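You operate a simulated robot arm through the tools that you are given. There is no shell and no other tool.

Carry out the task below with a simulated robot arm. There is one attempt and no reset: what you move stays moved.

TASK
Set the microphone up on the grey channel.
Fine: stand it before the mixer facing the room, black plug into the grey socket, channel switch on, gain to HIGH, fader up till three or four green lamps show; no thump. Set down upright: microphone.

Only the result counts: the job must be done as asked and must still hold three seconds after the hand-in. Knocking over, shifting, dropping, spilling or breaking anything else fails it.

THE ROBOT
A 7-joint arm with a two-finger parallel gripper, fixed in place. Base frame: the origin is at the foot of the arm, x ahead of it, y to its left, z up. Lengths are in mm, angles in degrees, forces in N, time in s.
Its first joint turns from -132.0 to 132.0 degrees. Payload 3.91 kg.
Tool frame: the origin (TCP) lies between the finger pads and is the grasp point; the fingertips stand 30 mm ahead of it; z points along the fingers, y is the line along which they close. The gripper opens to 110 mm. The fingers are 20 mm wide and 10 mm thick; the gripper's body (48 by 112 mm) begins 55 mm behind the TCP.
Orientation is that of the tool frame in the base frame, as a unit quaternion [x, y, z, w]. With the fingers straight down and closing along the base's y, the tool's x points along the base's -x, its y along +y and its z along -z.

THE INTERFACE
- The arm moves only by the tool move_arm. Its argument "plan" is a list of rows, each a list of 7 numbers: the shift along the tool's x, y, z in mm, then the turn, a rotation vector about the tool's x, y, z in degrees, then the gripper command, from -1 (fully open) to 1 (shut), values between in proportion. In form: [[tx, ty, tz, ax, ay, az, jaw], ...]. A call has 1 to 20 rows; each row is the pose to reach, as a shift and turn from the pose commanded when the call began, along the tool's axes at that moment. Each row takes 0.2 s and may step no farther than 50 mm and 8.6 degrees from the row before; otherwise, or with a gripper value out of range, the whole call is refused. Where a pose cannot be reached the arm comes as near as it can. A force on the tool above 90 N (or 10 N above the force at the start of the call, whichever is more), or a blocked arm, ends the call early, and 0.2 s more pass. Each finger travels about 108 mm/s and halts on what it meets, pressing with about 32 N; the grip force reading is that of the motor and also rises with nothing between the fingers. The clock runs only during rows and for 0.2 s after the last one: add rows that repeat a pose to give the fingers time. It gives the time, the measured TCP pose, the force on the tool (base axes), the opening and the grip force at its end, in the units of the frame above (readings bear some noise), with the torque about the TCP (base axes, N m) and any sound that the robot's microphone picked up.
- Cameras (640 x 400 px; columns grow to the right, rows downward): "scene" is fixed at [51.6, 500.2, 1521.8]; the picture's right is [0.88, 0.48, 0.00], its down [0.35, -0.64, -0.68] and it looks along [-0.33, 0.60, -0.73] (base axes); focal length 214 px, centre (320, 200). "wrist" rides on the gripper at [72, 17, -103] in the tool frame; the picture's right is [-0.23, 0.97, 0.00], its down [-0.76, -0.18, -0.62] and it looks along [-0.61, -0.14, 0.78] (tool axes); focal length 222 px, centre (320, 200). There is no depth. A picture from a camera that has moved, and an enlarged one, comes with that camera's place and axes in the base frame and with its lens.
- capture(camera): a new picture of that camera. It takes no simulated time.
- zoom(camera, box): a new picture of the part [left, top, right, bottom] of that camera's present view, enlarged. It takes no simulated time.
- close_job(): hands the job in; it is judged then, once.

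Nothing tells you positions but the pictures and the camera data. Unless the task says otherwise, let go and move clear before handing in.

The tools are called after "Call:" by a JSON object that holds its "api" and its "payload". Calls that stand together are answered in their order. move_arm: Moves the arm, as the interface text tells. Its arguments: {"type":"object","properties":{"plan":{"type":"array"}},"required":["plan"]} The other tools are called the same way: capture (camera) takes a picture; zoom (camera, box) takes an enlarged picture of a part of a camera's view; close_job () hands the job in.

At the start:

```text
clock: 0.0
tcp_pos: [152.0, 423.4, 1590.7]
tool_rot: [0.001, 1.0, 0.0, 0.0]
contact_force: [-0.5, -0.2, -1.0]
ft_torque: [-0.01, 0.05, 0.01]
opening: 110.1
gripper_force: 0.0
```

scene: 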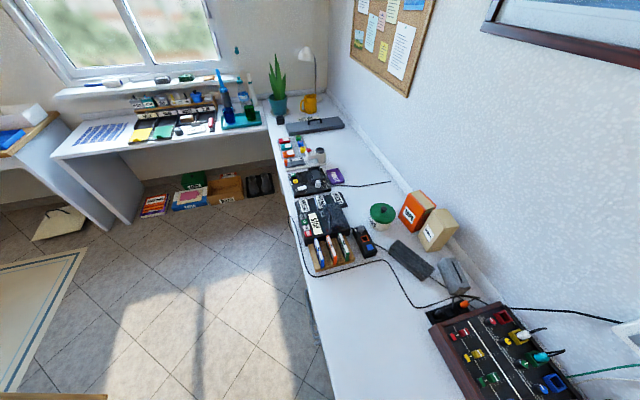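
wrist: 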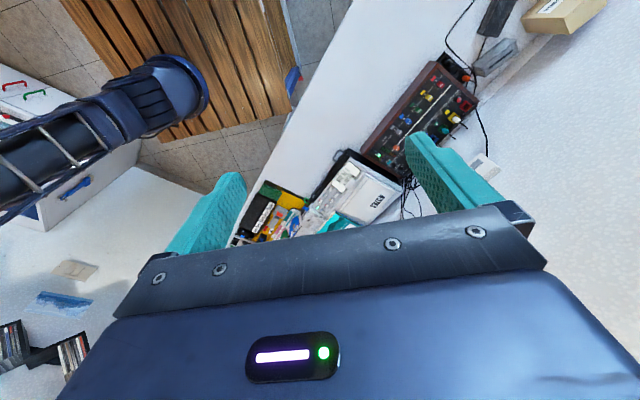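

I see a long bench along a wall with a mixer at the scene view's lower right, and various items along the bench. I'll look closer before moving.

Call:
{"api": "zoom", "payload": {"camera": "scene", "box": [420, 280, 640, 400]}}

Call:
{"api": "zoom", "payload": {"camera": "scene", "box": [280, 160, 480, 285]}}

Call:
{"api": "zoom", "payload": {"camera": "wrist", "box": [220, 40, 540, 240]}}

Call:
{"api": "zoom", "payload": {"camera": "wrist", "box": [350, 50, 510, 150]}}

```text
2.91 times, centred on (530, 340) of scene
camera zoom: at [51.6, 500.2, 1521.8], right [0.88, 0.48, 0.0], down [0.35, -0.64, -0.68], along [-0.33, 0.6, -0.73], focal length 624 px, centre (-291, -207)
```

zoom: 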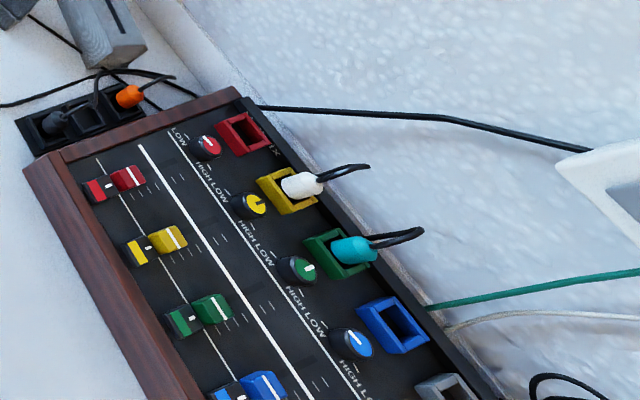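

```text
3.20 times, centred on (380, 222) of scene
camera zoom: at [51.6, 500.2, 1521.8], right [0.88, 0.48, 0.0], down [0.35, -0.64, -0.68], along [-0.33, 0.6, -0.73], focal length 686 px, centre (128, 128)
```

zoom: 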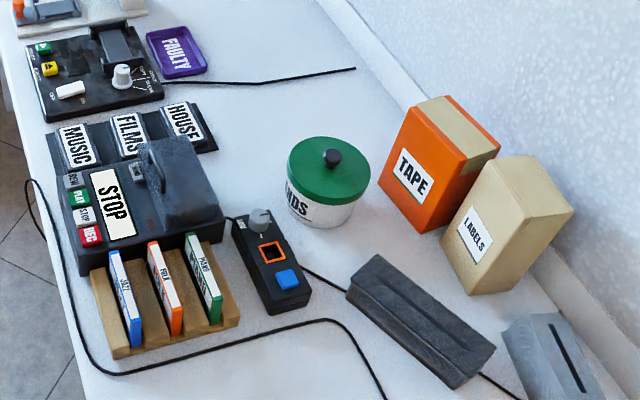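

```text
2.00 times, centred on (380, 140) of wrist
camera zoom: at [79.3, 439.3, 1694.4], right [0.23, 0.97, 0.0], down [0.76, -0.18, 0.62], along [0.61, -0.14, -0.78], focal length 444 px, centre (200, 320)
```

zoom: 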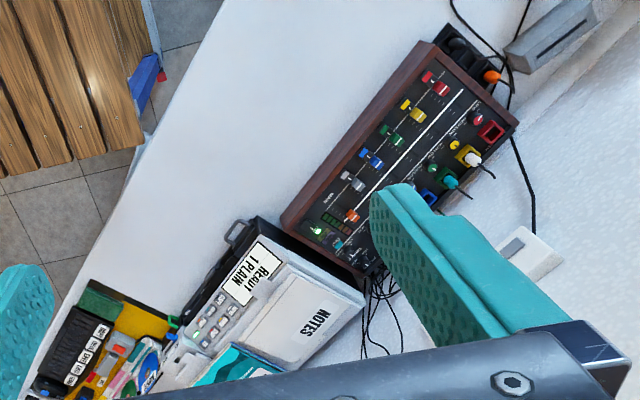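

```text
4.00 times, centred on (430, 100) of wrist
camera zoom: at [79.3, 439.3, 1694.4], right [0.23, 0.97, 0.0], down [0.76, -0.18, 0.62], along [0.61, -0.14, -0.78], focal length 888 px, centre (-120, 600)
```

zoom: 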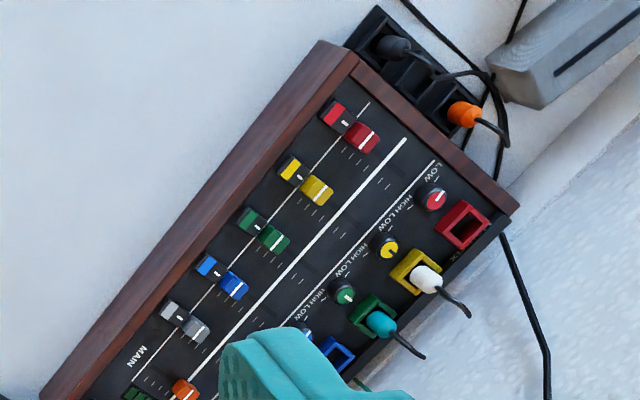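

I see the mixer on the far diagonal bench and a cluttered bench beyond, but not the microphone yet. I'll turn the wrist camera toward the bench and look around.

Call:
{"api": "move_arm", "payload": {"plan": [[-20, 0, 10, 0, 0, -8, -1], [-40, 0, 20, 0, 0, -16, -1], [-60, 0, 30, 0, 0, -24, -1], [-80, 0, 40, 0, 0, -32, -1], [-100, 0, 50, 0, 0, -40, -1], [-120, 0, 60, 0, 0, -47, -1], [-120, 0, 60, 0, 0, -47, -1]]}}

```text
clock: 1.6
tcp_pos: [272.8, 422.6, 1532.0]
tool_rot: [-0.4, 0.917, -0.001, 0.0]
contact_force: [-0.2, 0.0, -0.3]
ft_torque: [0.03, -0.03, -0.02]
opening: 110.0
gripper_force: 0.1
```

The arm moved as expected. I'll capture both views now.

Call:
{"api": "capture", "payload": {"camera": "wrist"}}

Call:
{"api": "capture", "payload": {"camera": "scene"}}

```text
taken
camera wrist: at [209.7, 380.6, 1635.7], right [-0.56, 0.83, 0.0], down [0.65, 0.44, 0.62], along [0.52, 0.35, -0.78], focal length 222 px, centre (320, 200)
```

wrist: 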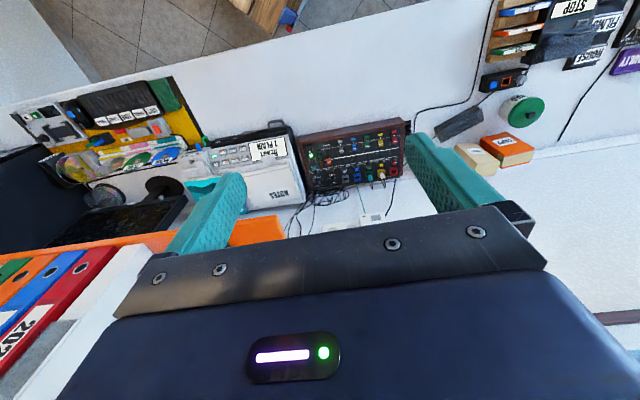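

```text
taken
```

scene: 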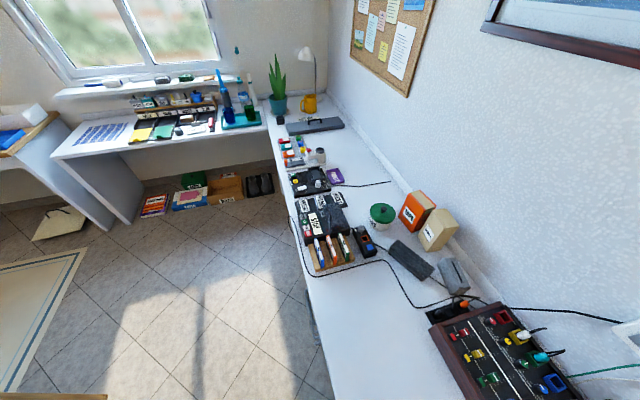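

Call:
{"api": "zoom", "payload": {"camera": "wrist", "box": [200, 90, 440, 240]}}

Call:
{"api": "zoom", "payload": {"camera": "wrist", "box": [0, 70, 240, 220]}}

Call:
{"api": "zoom", "payload": {"camera": "wrist", "box": [400, 0, 640, 150]}}

```text
2.67 times, centred on (320, 165) of wrist
camera zoom: at [209.7, 380.6, 1635.7], right [-0.56, 0.83, 0.0], down [0.65, 0.44, 0.62], along [0.52, 0.35, -0.78], focal length 592 px, centre (320, 293)
```

zoom: 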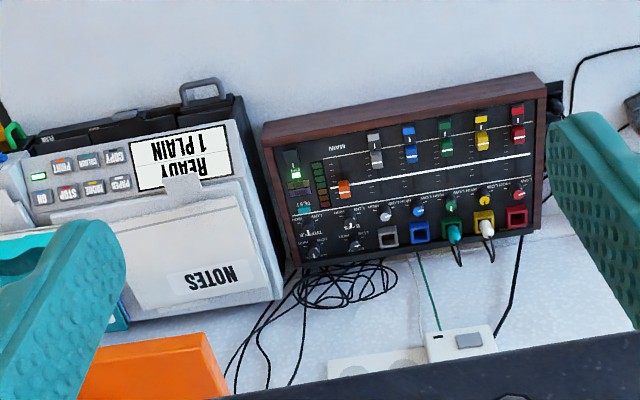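

```text
2.67 times, centred on (120, 145) of wrist
camera zoom: at [209.7, 380.6, 1635.7], right [-0.56, 0.83, 0.0], down [0.65, 0.44, 0.62], along [0.52, 0.35, -0.78], focal length 592 px, centre (853, 347)
```

zoom: 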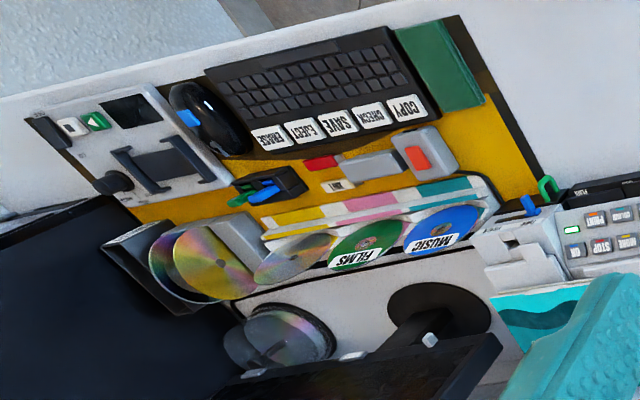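

```text
2.67 times, centred on (520, 75) of wrist
camera zoom: at [209.7, 380.6, 1635.7], right [-0.56, 0.83, 0.0], down [0.65, 0.44, 0.62], along [0.52, 0.35, -0.78], focal length 592 px, centre (-213, 533)
```

zoom: 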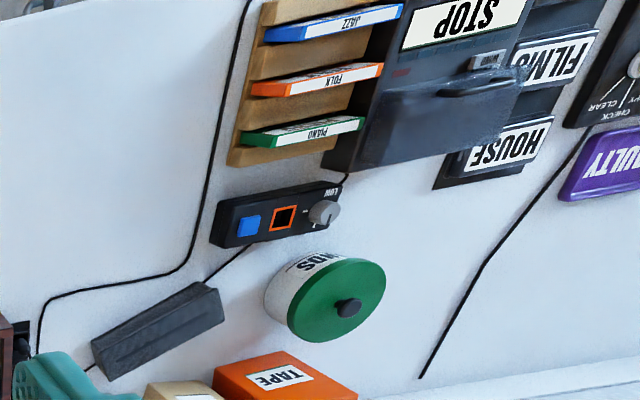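

The mixer is at about (600, 790, 790) for its grey socket. The microphone isn't evident yet, so I'll bring the camera closer to the mixer and its surroundings.

Call:
{"api": "move_arm", "payload": {"plan": [[-22, 7, 40, 0, 0, 0, -1], [-44, 15, 80, 0, 0, 0, -1], [-66, 22, 120, 0, 0, 0, -1], [-88, 30, 160, 0, 0, 0, -1], [-110, 37, 200, 0, 0, 0, -1], [-132, 44, 240, 0, 0, 0, -1], [-154, 51, 280, 0, 0, 0, -1], [-180, 60, 320, 0, 0, 0, -1], [-180, 60, 320, 0, 0, 0, -1]]}}

Call:
{"api": "capture", "payload": {"camera": "wrist"}}

Call:
{"api": "zoom", "payload": {"camera": "wrist", "box": [160, 50, 480, 250]}}

```text
clock: 3.6
tcp_pos: [350.6, 592.0, 1208.6]
tool_rot: [-0.399, 0.917, 0.0, 0.0]
contact_force: [-0.4, -0.3, -0.4]
ft_torque: [0.04, -0.03, 0.0]
opening: 110.1
gripper_force: 0.1
```

```text
taken
camera wrist: at [289.2, 551.0, 1313.1], right [-0.56, 0.83, 0.0], down [0.65, 0.44, 0.62], along [0.52, 0.35, -0.78], focal length 222 px, centre (320, 200)
```

wrist: 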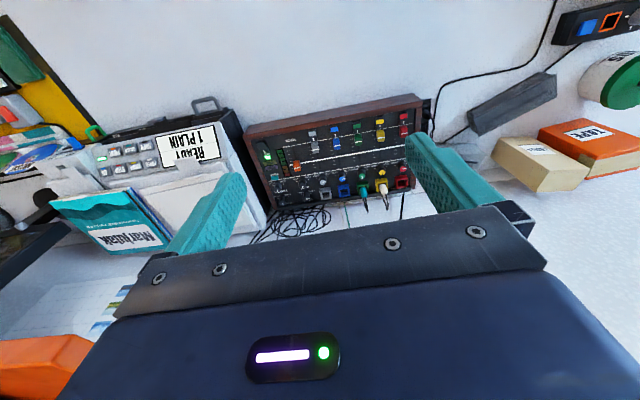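

```text
2.00 times, centred on (320, 150) of wrist
camera zoom: at [289.2, 551.0, 1313.1], right [-0.56, 0.83, 0.0], down [0.65, 0.44, 0.62], along [0.52, 0.35, -0.78], focal length 444 px, centre (320, 300)
```

zoom: 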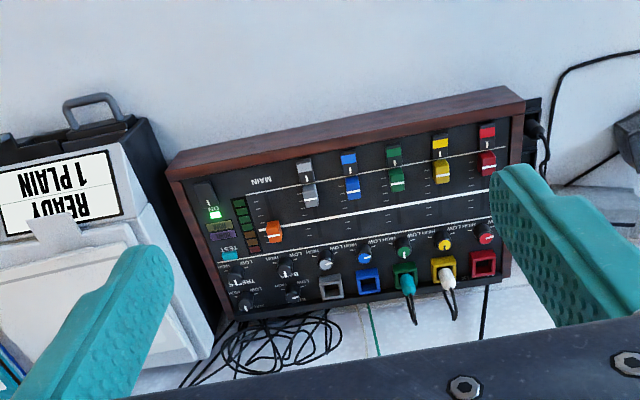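

I'll zoom on the dark objects right of the mixer, and the black block with plugs.

Call:
{"api": "zoom", "payload": {"camera": "wrist", "box": [400, 50, 640, 200]}}

Call:
{"api": "zoom", "payload": {"camera": "scene", "box": [340, 220, 500, 320]}}

Call:
{"api": "zoom", "payload": {"camera": "scene", "box": [260, 90, 420, 190]}}

Call:
{"api": "zoom", "payload": {"camera": "scene", "box": [0, 60, 280, 235]}}

```text
2.67 times, centred on (520, 125) of wrist
camera zoom: at [289.2, 551.0, 1313.1], right [-0.56, 0.83, 0.0], down [0.65, 0.44, 0.62], along [0.52, 0.35, -0.78], focal length 592 px, centre (-213, 400)
```

zoom: 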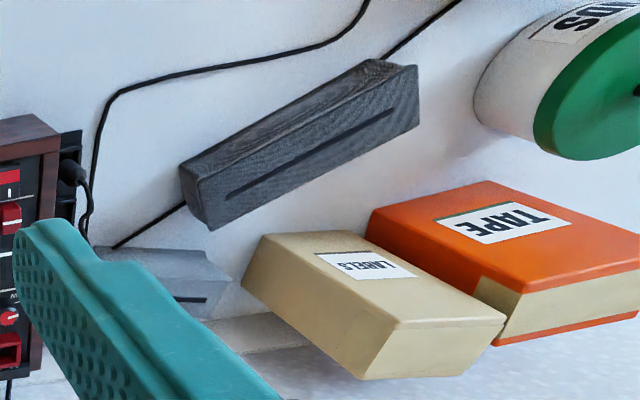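

```text
4.00 times, centred on (420, 270) of scene
camera zoom: at [51.6, 500.2, 1521.8], right [0.88, 0.48, 0.0], down [0.35, -0.64, -0.68], along [-0.33, 0.6, -0.73], focal length 858 px, centre (-80, -80)
```

zoom: 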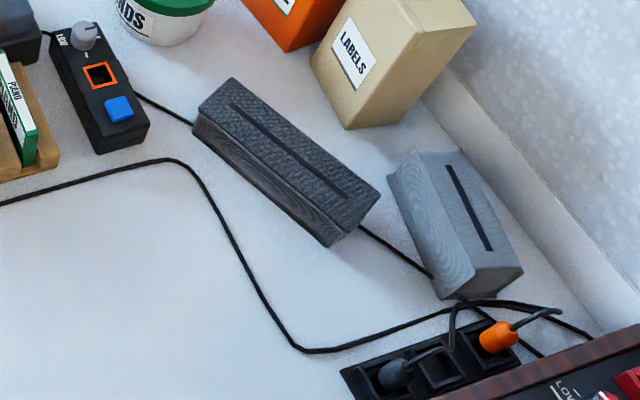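

```text
4.00 times, centred on (340, 140) of scene
camera zoom: at [51.6, 500.2, 1521.8], right [0.88, 0.48, 0.0], down [0.35, -0.64, -0.68], along [-0.33, 0.6, -0.73], focal length 858 px, centre (240, 440)
```

zoom: 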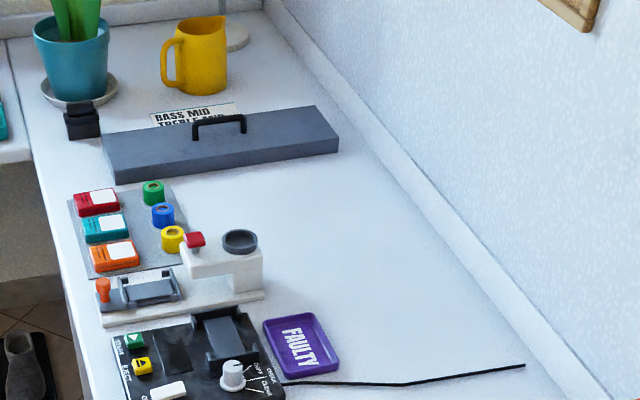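

```text
2.29 times, centred on (140, 148) of scene
camera zoom: at [51.6, 500.2, 1521.8], right [0.88, 0.48, 0.0], down [0.35, -0.64, -0.68], along [-0.33, 0.6, -0.73], focal length 490 px, centre (731, 320)
```

zoom: 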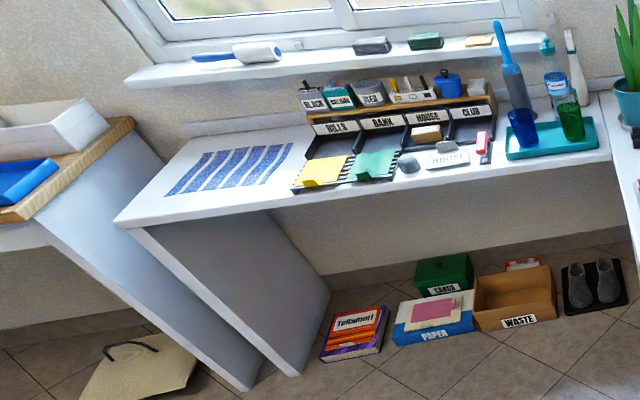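

No microphone yet; I'll sweep right along the bench toward the yellow mat with the camera high.

Call:
{"api": "move_arm", "payload": {"plan": [[18, -31, -19, 0, 0, 4, -1], [36, -61, -38, 0, 0, 8, -1], [54, -92, -57, 0, 0, 13, -1], [73, -122, -76, 0, 0, 17, -1], [91, -153, -95, 0, 0, 21, -1], [109, -183, -114, 0, 0, 25, -1], [127, -214, -133, 0, 0, 30, -1], [145, -244, -152, 0, 0, 34, -1], [164, -275, -171, 0, 0, 38, -1], [182, -306, -190, 0, 0, 42, -1], [182, -306, -190, 0, 0, 42, -1]]}}

Call:
{"api": "capture", "payload": {"camera": "wrist"}}

Call:
{"api": "zoom", "payload": {"camera": "wrist", "box": [0, 0, 320, 200]}}

Call:
{"api": "zoom", "payload": {"camera": "wrist", "box": [200, 40, 520, 240]}}

```text
clock: 6.0
tcp_pos: [452.0, 253.0, 1400.4]
tool_rot: [-0.043, 0.999, 0.0, 0.0]
contact_force: [0.8, -0.2, -0.7]
ft_torque: [0.03, -0.01, 0.0]
opening: 110.1
gripper_force: 0.2
```

```text
taken
camera wrist: at [378.1, 263.6, 1503.4], right [0.14, 0.99, 0.0], down [0.77, -0.11, 0.62], along [0.62, -0.09, -0.78], focal length 222 px, centre (320, 200)
```

wrist: 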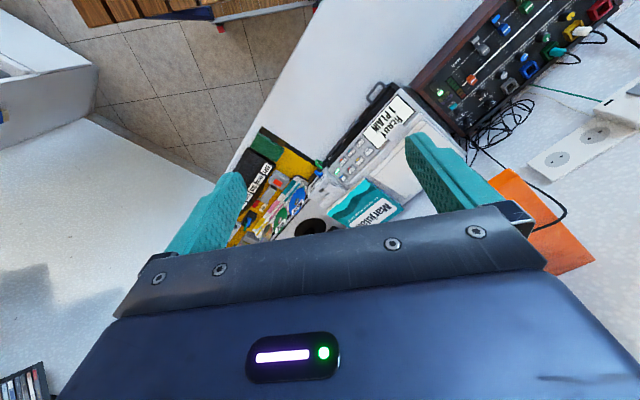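

```text
2.00 times, centred on (160, 100) of wrist
camera zoom: at [378.1, 263.6, 1503.4], right [0.14, 0.99, 0.0], down [0.77, -0.11, 0.62], along [0.62, -0.09, -0.78], focal length 444 px, centre (640, 400)
```

zoom: 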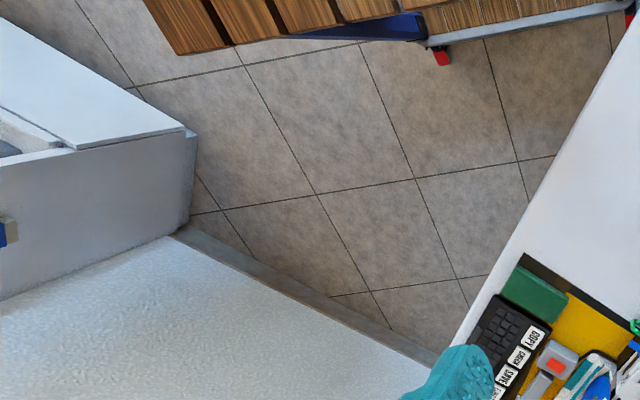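

```text
2.00 times, centred on (360, 140) of wrist
camera zoom: at [378.1, 263.6, 1503.4], right [0.14, 0.99, 0.0], down [0.77, -0.11, 0.62], along [0.62, -0.09, -0.78], focal length 444 px, centre (240, 320)
```

zoom: 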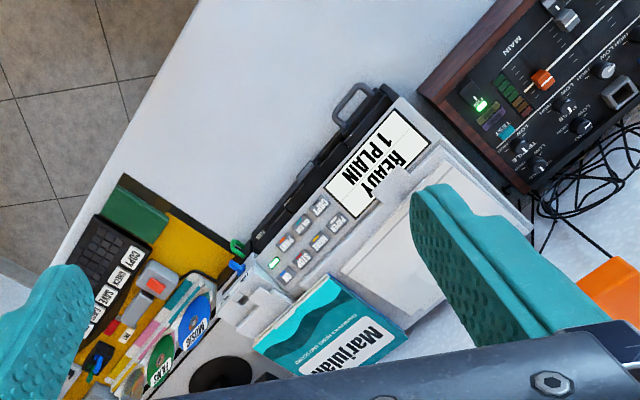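

The bench ends at a room corner on the right. I'll continue sweeping clockwise to check the cabinet area.

Call:
{"api": "move_arm", "payload": {"plan": [[17, -24, 0, 0, 0, 6, -1], [34, -47, 0, 0, 0, 12, -1], [51, -71, 0, 0, 0, 18, -1], [68, -94, 0, 0, 0, 24, -1], [86, -118, 0, 0, 0, 30, -1], [103, -142, 0, 0, 0, 36, -1], [120, -165, 0, 0, 0, 42, -1], [137, -189, 0, 0, 0, 48, -1], [154, -212, 0, 0, 0, 54, -1], [171, -236, 0, 0, 0, 60, -1], [171, -236, 0, 0, 0, 60, -1]]}}

Call:
{"api": "capture", "payload": {"camera": "wrist"}}

Call:
{"api": "zoom", "payload": {"camera": "wrist", "box": [0, 0, 320, 200]}}

Call:
{"api": "zoom", "payload": {"camera": "wrist", "box": [320, 0, 640, 200]}}

```text
clock: 8.4
tcp_pos: [300.5, 3.6, 1400.5]
tool_rot: [0.463, 0.887, -0.001, 0.001]
contact_force: [0.5, 0.9, 0.0]
ft_torque: [-0.01, -0.03, -0.02]
opening: 110.1
gripper_force: 0.1
```

```text
taken
camera wrist: at [272.1, 73.3, 1503.9], right [0.93, 0.37, 0.0], down [0.29, -0.73, 0.62], along [0.23, -0.58, -0.78], focal length 222 px, centre (320, 200)
```

wrist: 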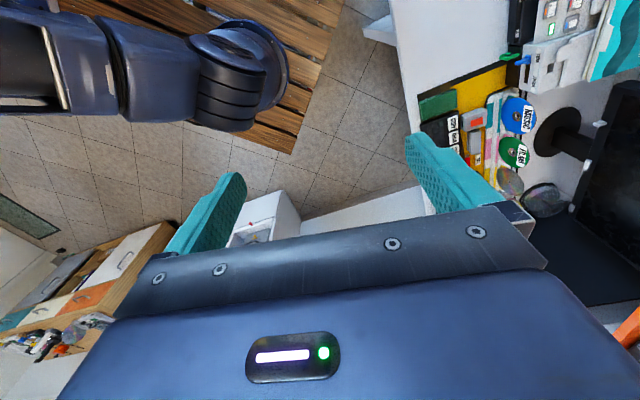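

```text
2.00 times, centred on (160, 100) of wrist
camera zoom: at [272.1, 73.3, 1503.9], right [0.93, 0.37, 0.0], down [0.29, -0.73, 0.62], along [0.23, -0.58, -0.78], focal length 444 px, centre (640, 400)
```

zoom: 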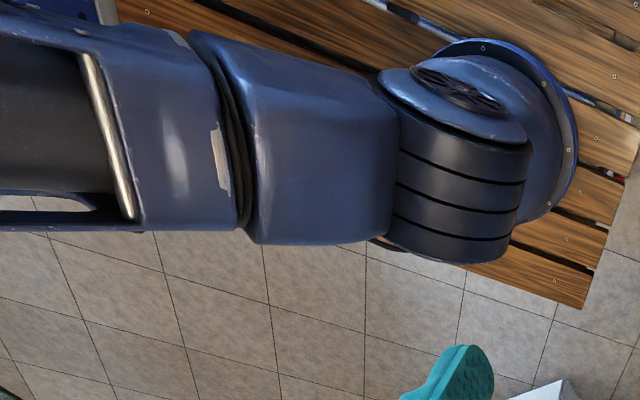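

```text
2.00 times, centred on (480, 100) of wrist
camera zoom: at [272.1, 73.3, 1503.9], right [0.93, 0.37, 0.0], down [0.29, -0.73, 0.62], along [0.23, -0.58, -0.78], focal length 444 px, centre (0, 400)
```

zoom: 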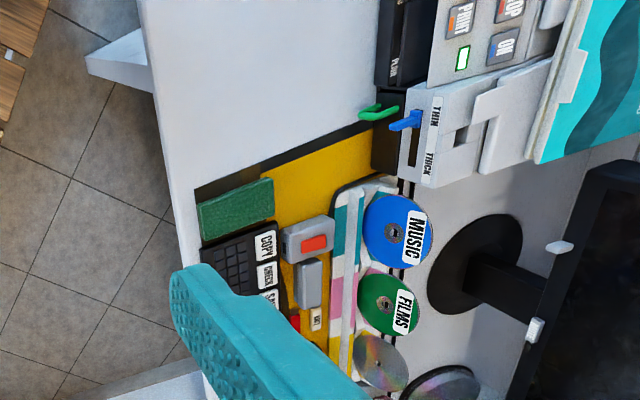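

I see a drawer cabinet and a white unit to the -y side. I'll sweep on to see those areas.

Call:
{"api": "move_arm", "payload": {"plan": [[0, -20, 0, 0, 0, 6, -1], [0, -40, 0, 0, 0, 12, -1], [0, -60, 0, 0, 0, 18, -1], [0, -80, 0, 0, 0, 24, -1], [0, -100, 0, 0, 0, 30, -1], [0, -120, 0, 0, 0, 36, -1], [0, -140, 0, 0, 0, 42, -1], [0, -160, 0, 0, 0, 48, -1], [0, -160, 0, 0, 0, 48, -1]]}}

Call:
{"api": "capture", "payload": {"camera": "wrist"}}

Call:
{"api": "zoom", "payload": {"camera": "wrist", "box": [0, 130, 320, 330]}}

Call:
{"api": "zoom", "payload": {"camera": "wrist", "box": [320, 0, 640, 200]}}

```text
clock: 10.4
tcp_pos: [186.4, -97.7, 1398.0]
tool_rot: [0.783, 0.622, -0.005, -0.013]
contact_force: [0.1, -0.7, -0.6]
ft_torque: [-0.02, 0.02, 0.01]
opening: 110.0
gripper_force: 0.0
```

```text
taken
camera wrist: at [222.3, -32.2, 1502.2], right [0.9, -0.44, -0.03], down [-0.33, -0.71, 0.62], along [-0.29, -0.55, -0.78], focal length 222 px, centre (320, 200)
```

wrist: 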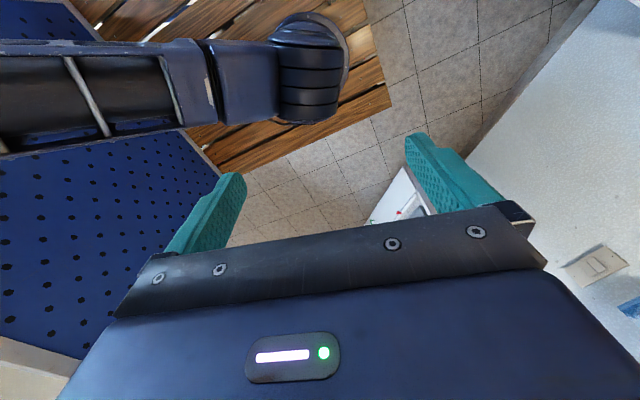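

```text
2.00 times, centred on (160, 230) of wrist
camera zoom: at [222.3, -32.2, 1502.2], right [0.9, -0.44, -0.03], down [-0.33, -0.71, 0.62], along [-0.29, -0.55, -0.78], focal length 444 px, centre (640, 140)
```

zoom: 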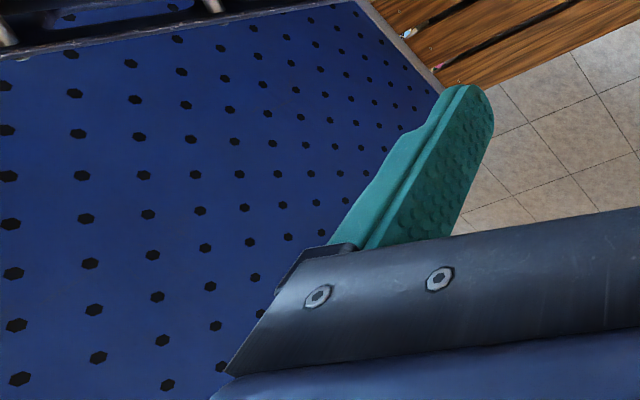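

```text
2.00 times, centred on (480, 100) of wrist
camera zoom: at [222.3, -32.2, 1502.2], right [0.9, -0.44, -0.03], down [-0.33, -0.71, 0.62], along [-0.29, -0.55, -0.78], focal length 444 px, centre (0, 400)
```

zoom: 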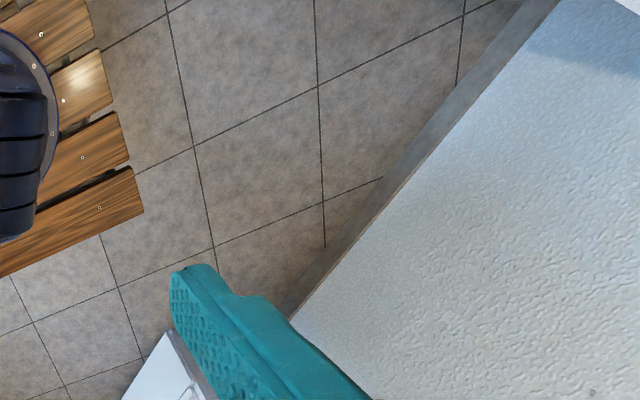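

The -y side holds only the trolley and a distant cabinet. I'll return to the bench and inspect its right section from a lower height.

Call:
{"api": "move_arm", "payload": {"plan": [[7, 20, 8, 0, 0, -8, -1], [13, 40, 16, 0, 0, -16, -1], [20, 60, 24, 0, 0, -24, -1], [26, 80, 32, 0, 0, -32, -1], [33, 100, 40, 0, 0, -40, -1], [40, 120, 48, 0, 0, -48, -1], [46, 140, 56, 0, 0, -56, -1], [53, 160, 64, 0, 0, -64, -1], [60, 180, 72, 0, 0, -72, -1], [66, 200, 80, 0, 0, -80, -1], [73, 220, 88, 0, 0, -88, -1], [80, 240, 96, 0, 0, -96, -1], [86, 260, 104, 0, 0, -104, -1], [93, 280, 112, 0, 0, -112, -1], [100, 300, 120, 0, 0, -120, -1], [106, 320, 128, 0, 0, -128, -1], [113, 340, 136, 0, 0, -136, -1], [120, 360, 143, 0, 0, -144, -1], [126, 378, 150, 0, 0, -150, -1], [126, 378, 150, 0, 0, -150, -1]]}}

Call:
{"api": "capture", "payload": {"camera": "wrist"}}

Call:
{"api": "zoom", "payload": {"camera": "wrist", "box": [0, 0, 320, 200]}}

Call:
{"api": "zoom", "payload": {"camera": "wrist", "box": [320, 0, 640, 200]}}

Call:
{"api": "zoom", "payload": {"camera": "wrist", "box": [200, 60, 440, 210]}}

```text
clock: 14.6
tcp_pos: [566.7, -52.9, 1251.3]
tool_rot: [-0.4, 0.917, 0.001, 0.0]
contact_force: [0.3, -0.7, -0.1]
ft_torque: [0.06, -0.01, 0.01]
opening: 109.8
gripper_force: 0.0
```

```text
taken
camera wrist: at [504.6, -92.6, 1355.5], right [-0.56, 0.83, 0.0], down [0.65, 0.44, 0.62], along [0.52, 0.35, -0.78], focal length 222 px, centre (320, 200)
```

wrist: 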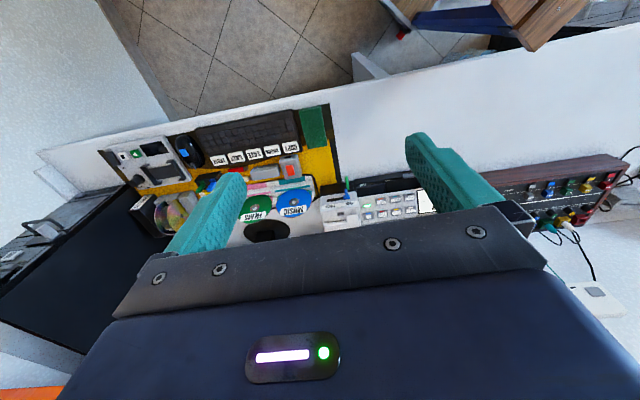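

```text
2.00 times, centred on (160, 100) of wrist
camera zoom: at [504.6, -92.6, 1355.5], right [-0.56, 0.83, 0.0], down [0.65, 0.44, 0.62], along [0.52, 0.35, -0.78], focal length 444 px, centre (640, 400)
```

zoom: 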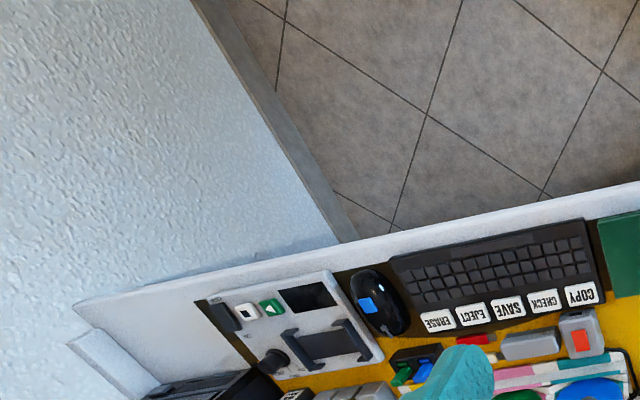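

```text
2.00 times, centred on (480, 100) of wrist
camera zoom: at [504.6, -92.6, 1355.5], right [-0.56, 0.83, 0.0], down [0.65, 0.44, 0.62], along [0.52, 0.35, -0.78], focal length 444 px, centre (0, 400)
```

zoom: 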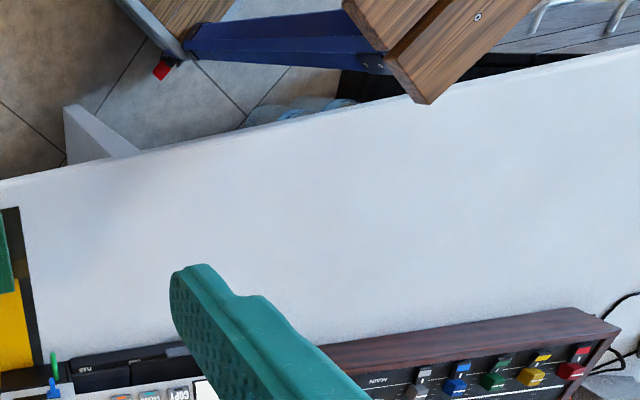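

```text
2.67 times, centred on (320, 135) of wrist
camera zoom: at [504.6, -92.6, 1355.5], right [-0.56, 0.83, 0.0], down [0.65, 0.44, 0.62], along [0.52, 0.35, -0.78], focal length 592 px, centre (320, 373)
```

zoom: 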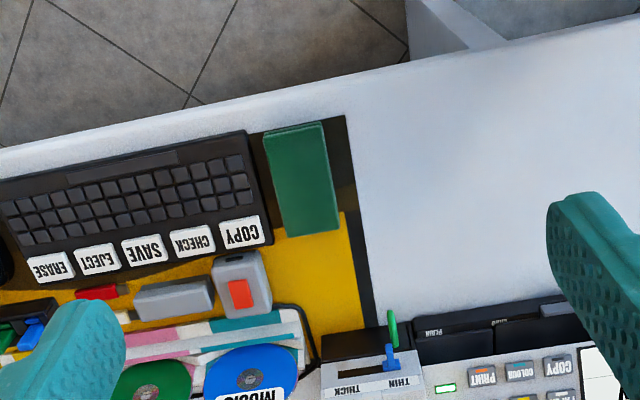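

Right section has no microphone. I'll slide left along the bench past the mixer to view the left section.

Call:
{"api": "move_arm", "payload": {"plan": [[-10, 45, 0, 0, 0, 0, -1], [-20, 90, 0, 0, 0, 0, -1], [-30, 135, 0, 0, 0, 0, -1], [-40, 180, 0, 0, 0, 0, -1], [-50, 225, 0, 0, 0, 0, -1], [-60, 270, 0, 0, 0, 0, -1], [-70, 315, 0, 0, 0, 0, -1], [-80, 360, 0, 0, 0, 0, -1], [-80, 405, 0, 0, 0, 0, -1], [-80, 450, 0, 0, 0, 0, -1], [-80, 495, 0, 0, 0, 0, -1], [-80, 540, 0, 0, 0, 0, -1], [-80, 585, 0, 0, 0, 0, -1], [-80, 630, 0, 0, 0, 0, -1], [-80, 675, 0, 0, 0, 0, -1], [-80, 720, 0, 0, 0, 0, -1], [-80, 765, 0, 0, 0, 0, -1], [-80, 810, 0, 0, 0, 0, -1], [-80, 855, 0, 0, 0, 0, -1], [-80, 855, 0, 0, 0, 0, -1]]}}

Call:
{"api": "capture", "payload": {"camera": "wrist"}}

Call:
{"api": "zoom", "payload": {"camera": "wrist", "box": [160, 40, 480, 240]}}

Call:
{"api": "zoom", "payload": {"camera": "wrist", "box": [400, 0, 640, 150]}}

Call:
{"api": "zoom", "payload": {"camera": "wrist", "box": [0, 0, 240, 150]}}

```text
clock: 18.8
tcp_pos: [-4.3, 594.1, 1251.0]
tool_rot: [-0.399, 0.917, 0.0, 0.0]
contact_force: [-0.5, 0.2, -0.1]
ft_torque: [-0.02, 0.01, -0.01]
opening: 109.7
gripper_force: 0.1
```

```text
taken
camera wrist: at [-66.0, 551.7, 1353.8], right [-0.56, 0.83, 0.0], down [0.65, 0.44, 0.62], along [0.52, 0.35, -0.78], focal length 222 px, centre (320, 200)
```

wrist: 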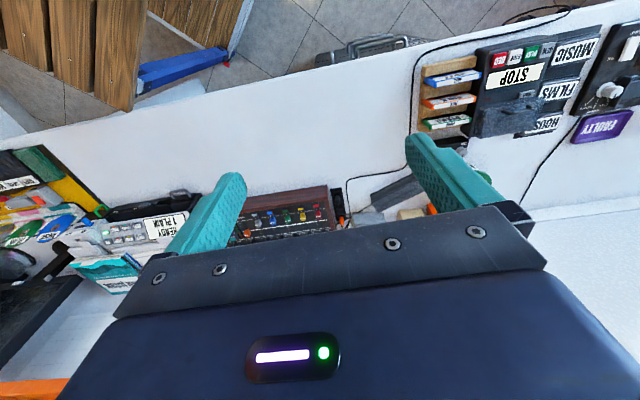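

```text
2.00 times, centred on (320, 140) of wrist
camera zoom: at [-66.0, 551.7, 1353.8], right [-0.56, 0.83, 0.0], down [0.65, 0.44, 0.62], along [0.52, 0.35, -0.78], focal length 444 px, centre (320, 320)
```

zoom: 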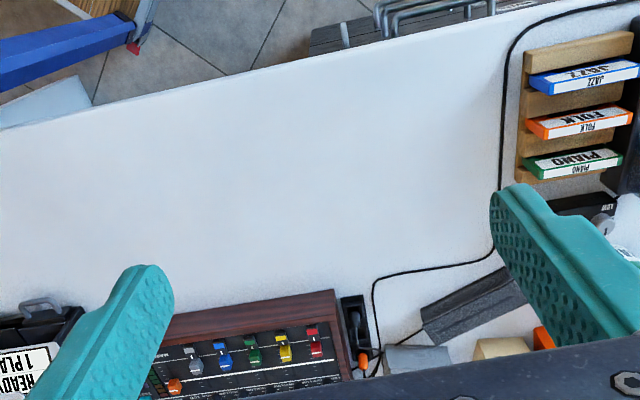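

```text
2.67 times, centred on (520, 75) of wrist
camera zoom: at [-66.0, 551.7, 1353.8], right [-0.56, 0.83, 0.0], down [0.65, 0.44, 0.62], along [0.52, 0.35, -0.78], focal length 592 px, centre (-213, 533)
```

zoom: 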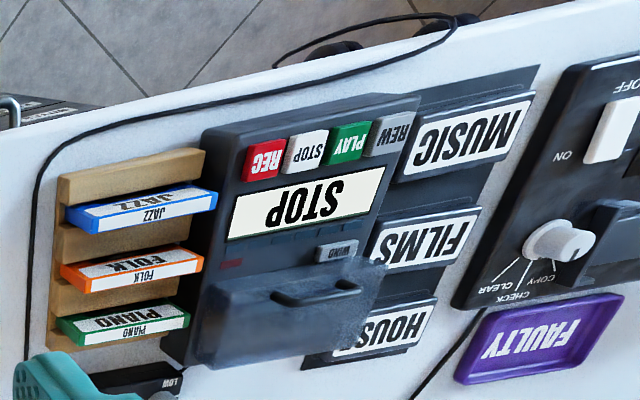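

```text
2.67 times, centred on (120, 75) of wrist
camera zoom: at [-66.0, 551.7, 1353.8], right [-0.56, 0.83, 0.0], down [0.65, 0.44, 0.62], along [0.52, 0.35, -0.78], focal length 592 px, centre (853, 533)
```

zoom: 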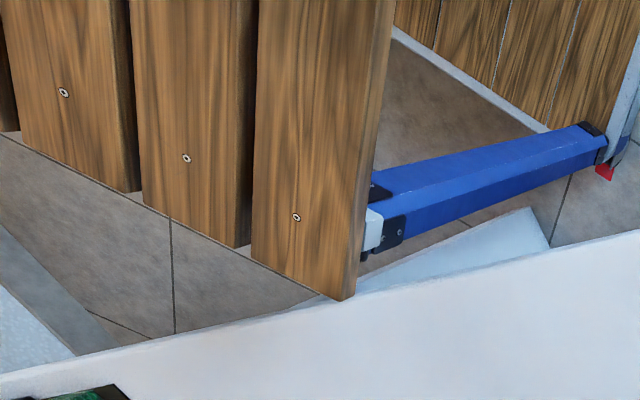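

Some items peek out below the bench's front edge. I'll turn the camera along the bench to the left to see them.

Call:
{"api": "move_arm", "payload": {"plan": [[20, -15, -10, 0, 0, -8, -1], [40, -30, -20, 0, 0, -16, -1], [60, -45, -30, 0, 0, -24, -1], [70, -60, -40, 0, 0, -32, -1], [80, -75, -50, 0, 0, -40, -1], [80, -90, -60, 0, 0, -48, -1], [80, -105, -70, 0, 0, -56, -1], [80, -120, -80, 0, 0, -64, -1], [80, -135, -90, 0, 0, -72, -1], [80, -150, -100, 0, 0, -80, -1], [80, -150, -100, 0, 0, -80, -1]]}}

Call:
{"api": "capture", "payload": {"camera": "wrist"}}

Call:
{"api": "zoom", "payload": {"camera": "wrist", "box": [0, 0, 320, 200]}}

Call:
{"api": "zoom", "payload": {"camera": "wrist", "box": [320, 0, 640, 200]}}

Call:
{"api": "zoom", "payload": {"camera": "wrist", "box": [160, 40, 480, 240]}}

```text
clock: 21.2
tcp_pos: [51.2, 429.2, 1348.7]
tool_rot: [0.896, -0.445, 0.0, 0.0]
contact_force: [0.4, -0.4, -0.5]
ft_torque: [0.0, 0.0, 0.0]
opening: 109.7
gripper_force: 0.1
```

```text
taken
camera wrist: at [81.0, 361.7, 1453.7], right [-0.91, -0.41, 0.0], down [-0.32, 0.71, 0.62], along [-0.25, 0.57, -0.78], focal length 222 px, centre (320, 200)
```

wrist: 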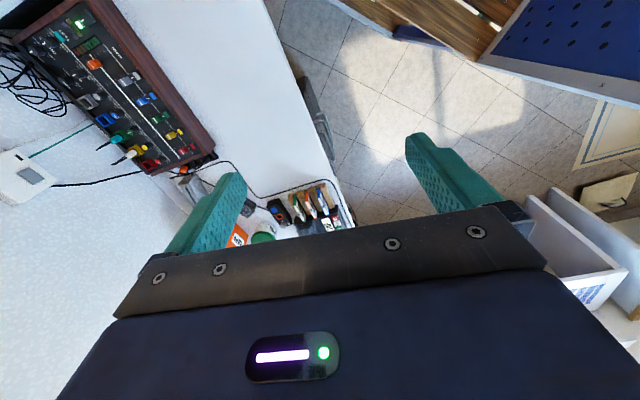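

```text
2.00 times, centred on (160, 100) of wrist
camera zoom: at [81.0, 361.7, 1453.7], right [-0.91, -0.41, 0.0], down [-0.32, 0.71, 0.62], along [-0.25, 0.57, -0.78], focal length 444 px, centre (640, 400)
```

zoom: 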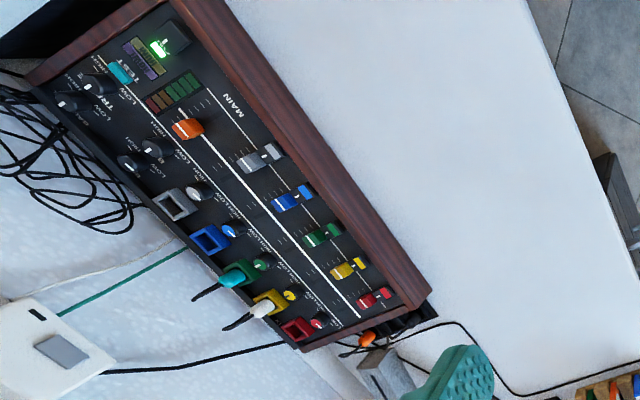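

```text
2.00 times, centred on (480, 100) of wrist
camera zoom: at [81.0, 361.7, 1453.7], right [-0.91, -0.41, 0.0], down [-0.32, 0.71, 0.62], along [-0.25, 0.57, -0.78], focal length 444 px, centre (0, 400)
```

zoom: 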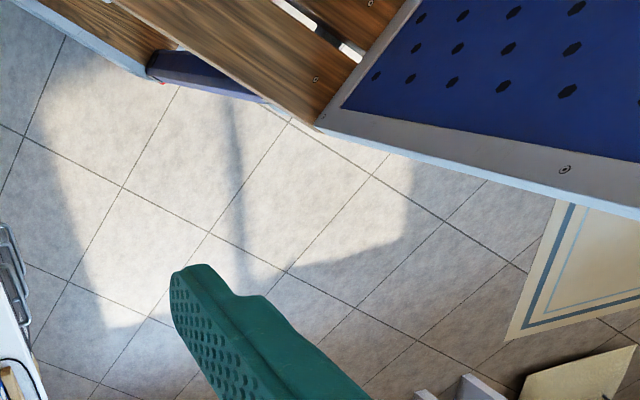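

```text
2.00 times, centred on (320, 140) of wrist
camera zoom: at [81.0, 361.7, 1453.7], right [-0.91, -0.41, 0.0], down [-0.32, 0.71, 0.62], along [-0.25, 0.57, -0.78], focal length 444 px, centre (320, 320)
```

zoom: 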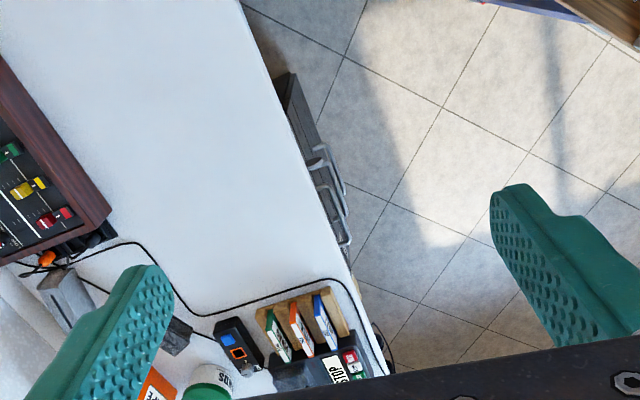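

Only drawers lie under the bench there. I'll move over the bench to look behind the mixer along the wall.

Call:
{"api": "move_arm", "payload": {"plan": [[28, -34, 4, 0, 0, 0, -1], [55, -69, 8, 0, 0, 0, -1], [83, -103, 12, 0, 0, 0, -1], [111, -138, 16, 0, 0, 0, -1], [138, -172, 20, 0, 0, 0, -1], [166, -207, 25, 0, 0, 0, -1], [194, -241, 29, 0, 0, 0, -1], [221, -276, 33, 0, 0, 0, -1], [249, -310, 37, 0, 0, 0, -1], [277, -345, 41, 0, 0, 0, -1], [304, -379, 45, 0, 0, 0, -1], [332, -414, 50, 0, 0, 0, -1], [332, -414, 50, 0, 0, 0, -1]]}}

Call:
{"api": "capture", "payload": {"camera": "wrist"}}

Call:
{"api": "zoom", "payload": {"camera": "wrist", "box": [0, 0, 320, 200]}}

Call:
{"api": "zoom", "payload": {"camera": "wrist", "box": [160, 40, 480, 240]}}

```text
clock: 24.0
tcp_pos: [580.6, 413.1, 1299.4]
tool_rot: [0.895, -0.446, 0.0, 0.001]
contact_force: [0.3, 1.3, -0.1]
ft_torque: [-0.01, 0.01, 0.02]
opening: 110.3
gripper_force: 0.0
```

```text
taken
camera wrist: at [610.4, 346.4, 1403.8], right [-0.91, -0.4, 0.0], down [-0.32, 0.72, 0.62], along [-0.25, 0.57, -0.78], focal length 222 px, centre (320, 200)
```

wrist: 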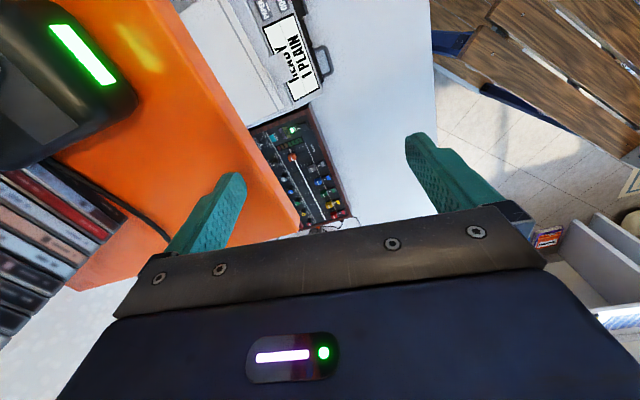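

```text
2.00 times, centred on (160, 100) of wrist
camera zoom: at [610.4, 346.4, 1403.8], right [-0.91, -0.4, 0.0], down [-0.32, 0.72, 0.62], along [-0.25, 0.57, -0.78], focal length 444 px, centre (640, 400)
```

zoom: 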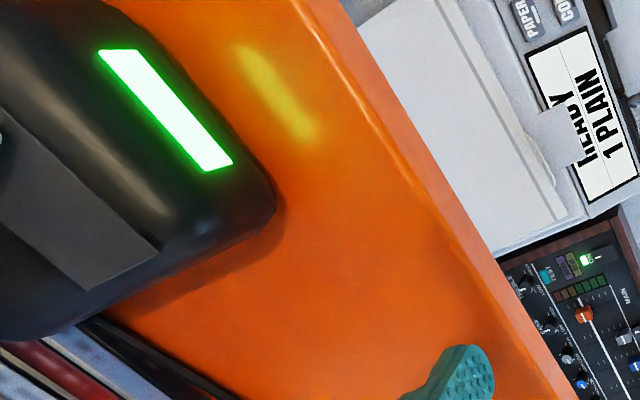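

```text
2.00 times, centred on (320, 140) of wrist
camera zoom: at [610.4, 346.4, 1403.8], right [-0.91, -0.4, 0.0], down [-0.32, 0.72, 0.62], along [-0.25, 0.57, -0.78], focal length 444 px, centre (320, 320)
```

zoom: 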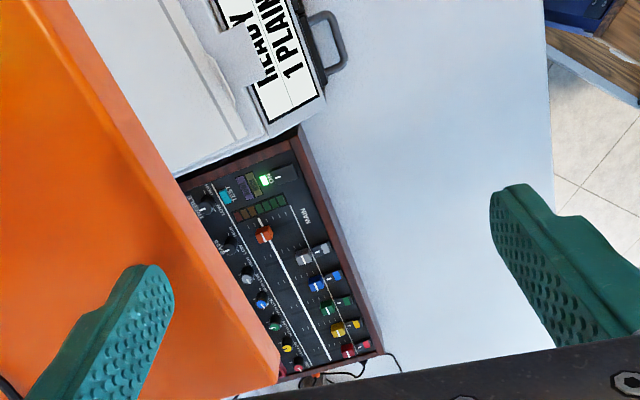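

There's an orange wall shelf at about z≈1250 over the right part of the bench, with a black device and binders. I'll back off upward and look at what is on the shelf.

Call:
{"api": "move_arm", "payload": {"plan": [[0, 20, -40, 0, 0, 0, -1], [20, 40, -80, 0, 0, 8, -1], [40, 60, -115, 0, 0, 16, -1], [60, 80, -150, 0, 0, 24, -1], [80, 100, -175, 0, 0, 32, -1], [100, 120, -200, 0, 0, 40, -1], [120, 140, -220, 0, 0, 48, -1], [140, 160, -240, 0, 0, 56, -1], [160, 171, -260, 0, 0, 64, -1], [182, 171, -280, 0, 0, 72, -1], [182, 171, -280, 0, 0, 80, -1], [182, 171, -280, 0, 0, 80, -1]]}}

Call:
{"api": "capture", "payload": {"camera": "wrist"}}

Call:
{"api": "zoom", "payload": {"camera": "wrist", "box": [0, 100, 320, 300]}}

Call:
{"api": "zoom", "payload": {"camera": "wrist", "box": [220, 60, 540, 260]}}

```text
clock: 26.6
tcp_pos: [554.7, 164.6, 1579.8]
tool_rot: [-0.397, 0.918, -0.001, 0.0]
contact_force: [0.8, -0.8, 0.1]
ft_torque: [0.02, -0.01, 0.03]
opening: 110.0
gripper_force: 0.1
```

```text
taken
camera wrist: at [492.4, 123.4, 1683.5], right [-0.56, 0.83, 0.0], down [0.65, 0.43, 0.62], along [0.52, 0.35, -0.78], focal length 222 px, centre (320, 200)
```

wrist: 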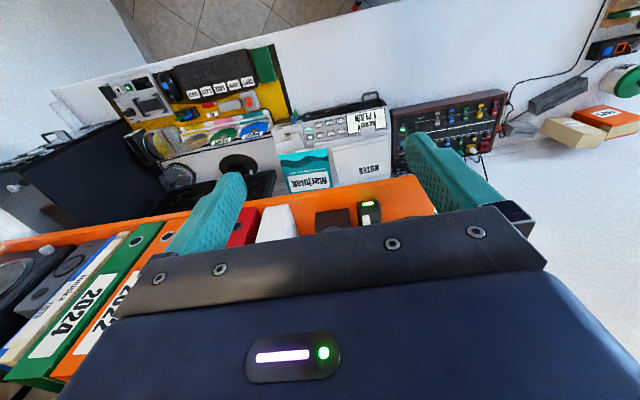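

```text
2.00 times, centred on (160, 200) of wrist
camera zoom: at [492.4, 123.4, 1683.5], right [-0.56, 0.83, 0.0], down [0.65, 0.43, 0.62], along [0.52, 0.35, -0.78], focal length 444 px, centre (640, 200)
```

zoom: 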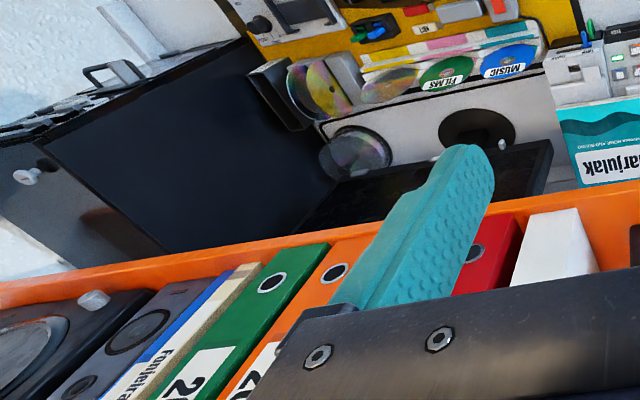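

```text
2.00 times, centred on (380, 160) of wrist
camera zoom: at [492.4, 123.4, 1683.5], right [-0.56, 0.83, 0.0], down [0.65, 0.43, 0.62], along [0.52, 0.35, -0.78], focal length 444 px, centre (200, 280)
```

zoom: 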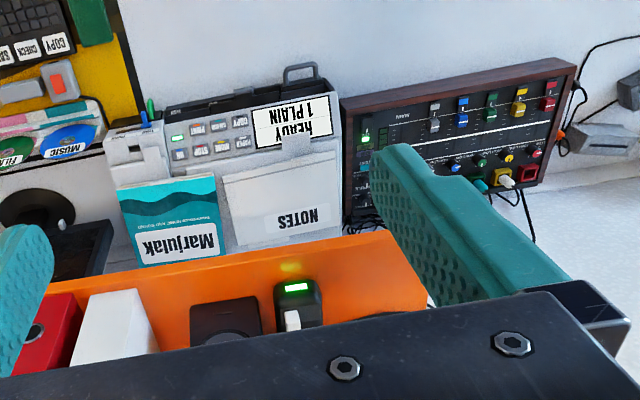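

The shelf holds binders and small boxes; still no microphone. I'll go lower over the left-of-mixer section for a detailed look.

Call:
{"api": "move_arm", "payload": {"plan": [[10, 40, 5, 0, 0, 0, -1], [20, 80, 15, 0, 0, 0, -1], [30, 120, 30, 0, 0, 0, -1], [40, 160, 50, 0, 0, 0, -1], [50, 200, 75, 0, 0, 0, -1], [60, 240, 103, 0, 0, 0, -1], [60, 280, 130, 0, 0, 0, -1], [60, 320, 160, 0, 0, 0, -1], [60, 360, 190, 0, 0, 0, -1], [60, 400, 220, 0, 0, 0, -1], [60, 440, 250, 0, 0, 0, -1], [60, 480, 280, 0, 0, 0, -1], [60, 520, 310, 0, 0, 0, -1], [60, 560, 340, 0, 0, 0, -1], [60, 600, 370, 0, 0, 0, -1], [60, 630, 405, 0, 0, 0, -1], [60, 650, 450, 0, 0, 0, -1], [60, 650, 450, 0, 0, 0, -1]]}}

Call:
{"api": "capture", "payload": {"camera": "wrist"}}

Call:
{"api": "zoom", "payload": {"camera": "wrist", "box": [160, 60, 480, 260]}}

Call:
{"api": "zoom", "payload": {"camera": "wrist", "box": [400, 0, 640, 150]}}

```text
clock: 30.4
tcp_pos: [34.6, 565.2, 1131.0]
tool_rot: [-0.398, 0.917, 0.0, -0.001]
contact_force: [-0.1, 0.0, -0.2]
ft_torque: [0.01, -0.04, 0.02]
opening: 110.3
gripper_force: 0.0
```

```text
taken
camera wrist: at [-27.3, 523.7, 1234.0], right [-0.56, 0.83, 0.0], down [0.65, 0.44, 0.62], along [0.52, 0.35, -0.78], focal length 222 px, centre (320, 200)
```

wrist: 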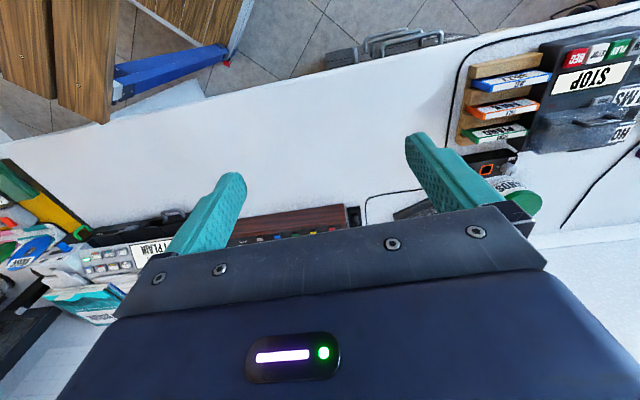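

```text
2.00 times, centred on (320, 160) of wrist
camera zoom: at [-27.3, 523.7, 1234.0], right [-0.56, 0.83, 0.0], down [0.65, 0.44, 0.62], along [0.52, 0.35, -0.78], focal length 444 px, centre (320, 280)
```

zoom: 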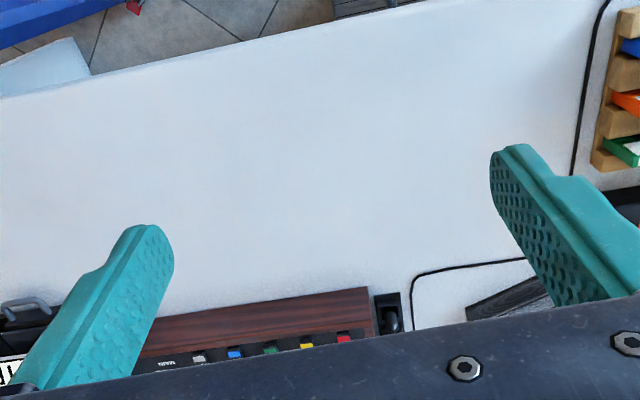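

```text
2.67 times, centred on (520, 75) of wrist
camera zoom: at [-27.3, 523.7, 1234.0], right [-0.56, 0.83, 0.0], down [0.65, 0.44, 0.62], along [0.52, 0.35, -0.78], focal length 592 px, centre (-213, 533)
```

zoom: 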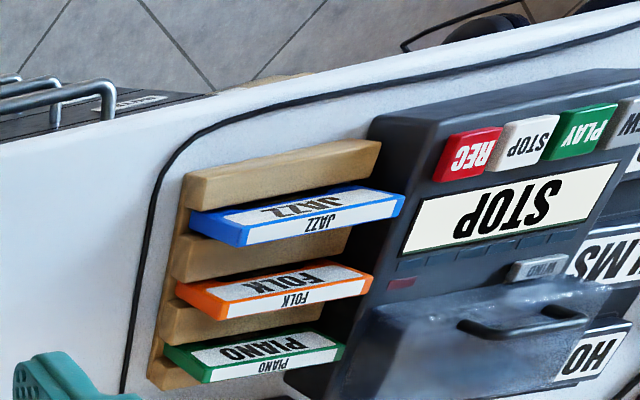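

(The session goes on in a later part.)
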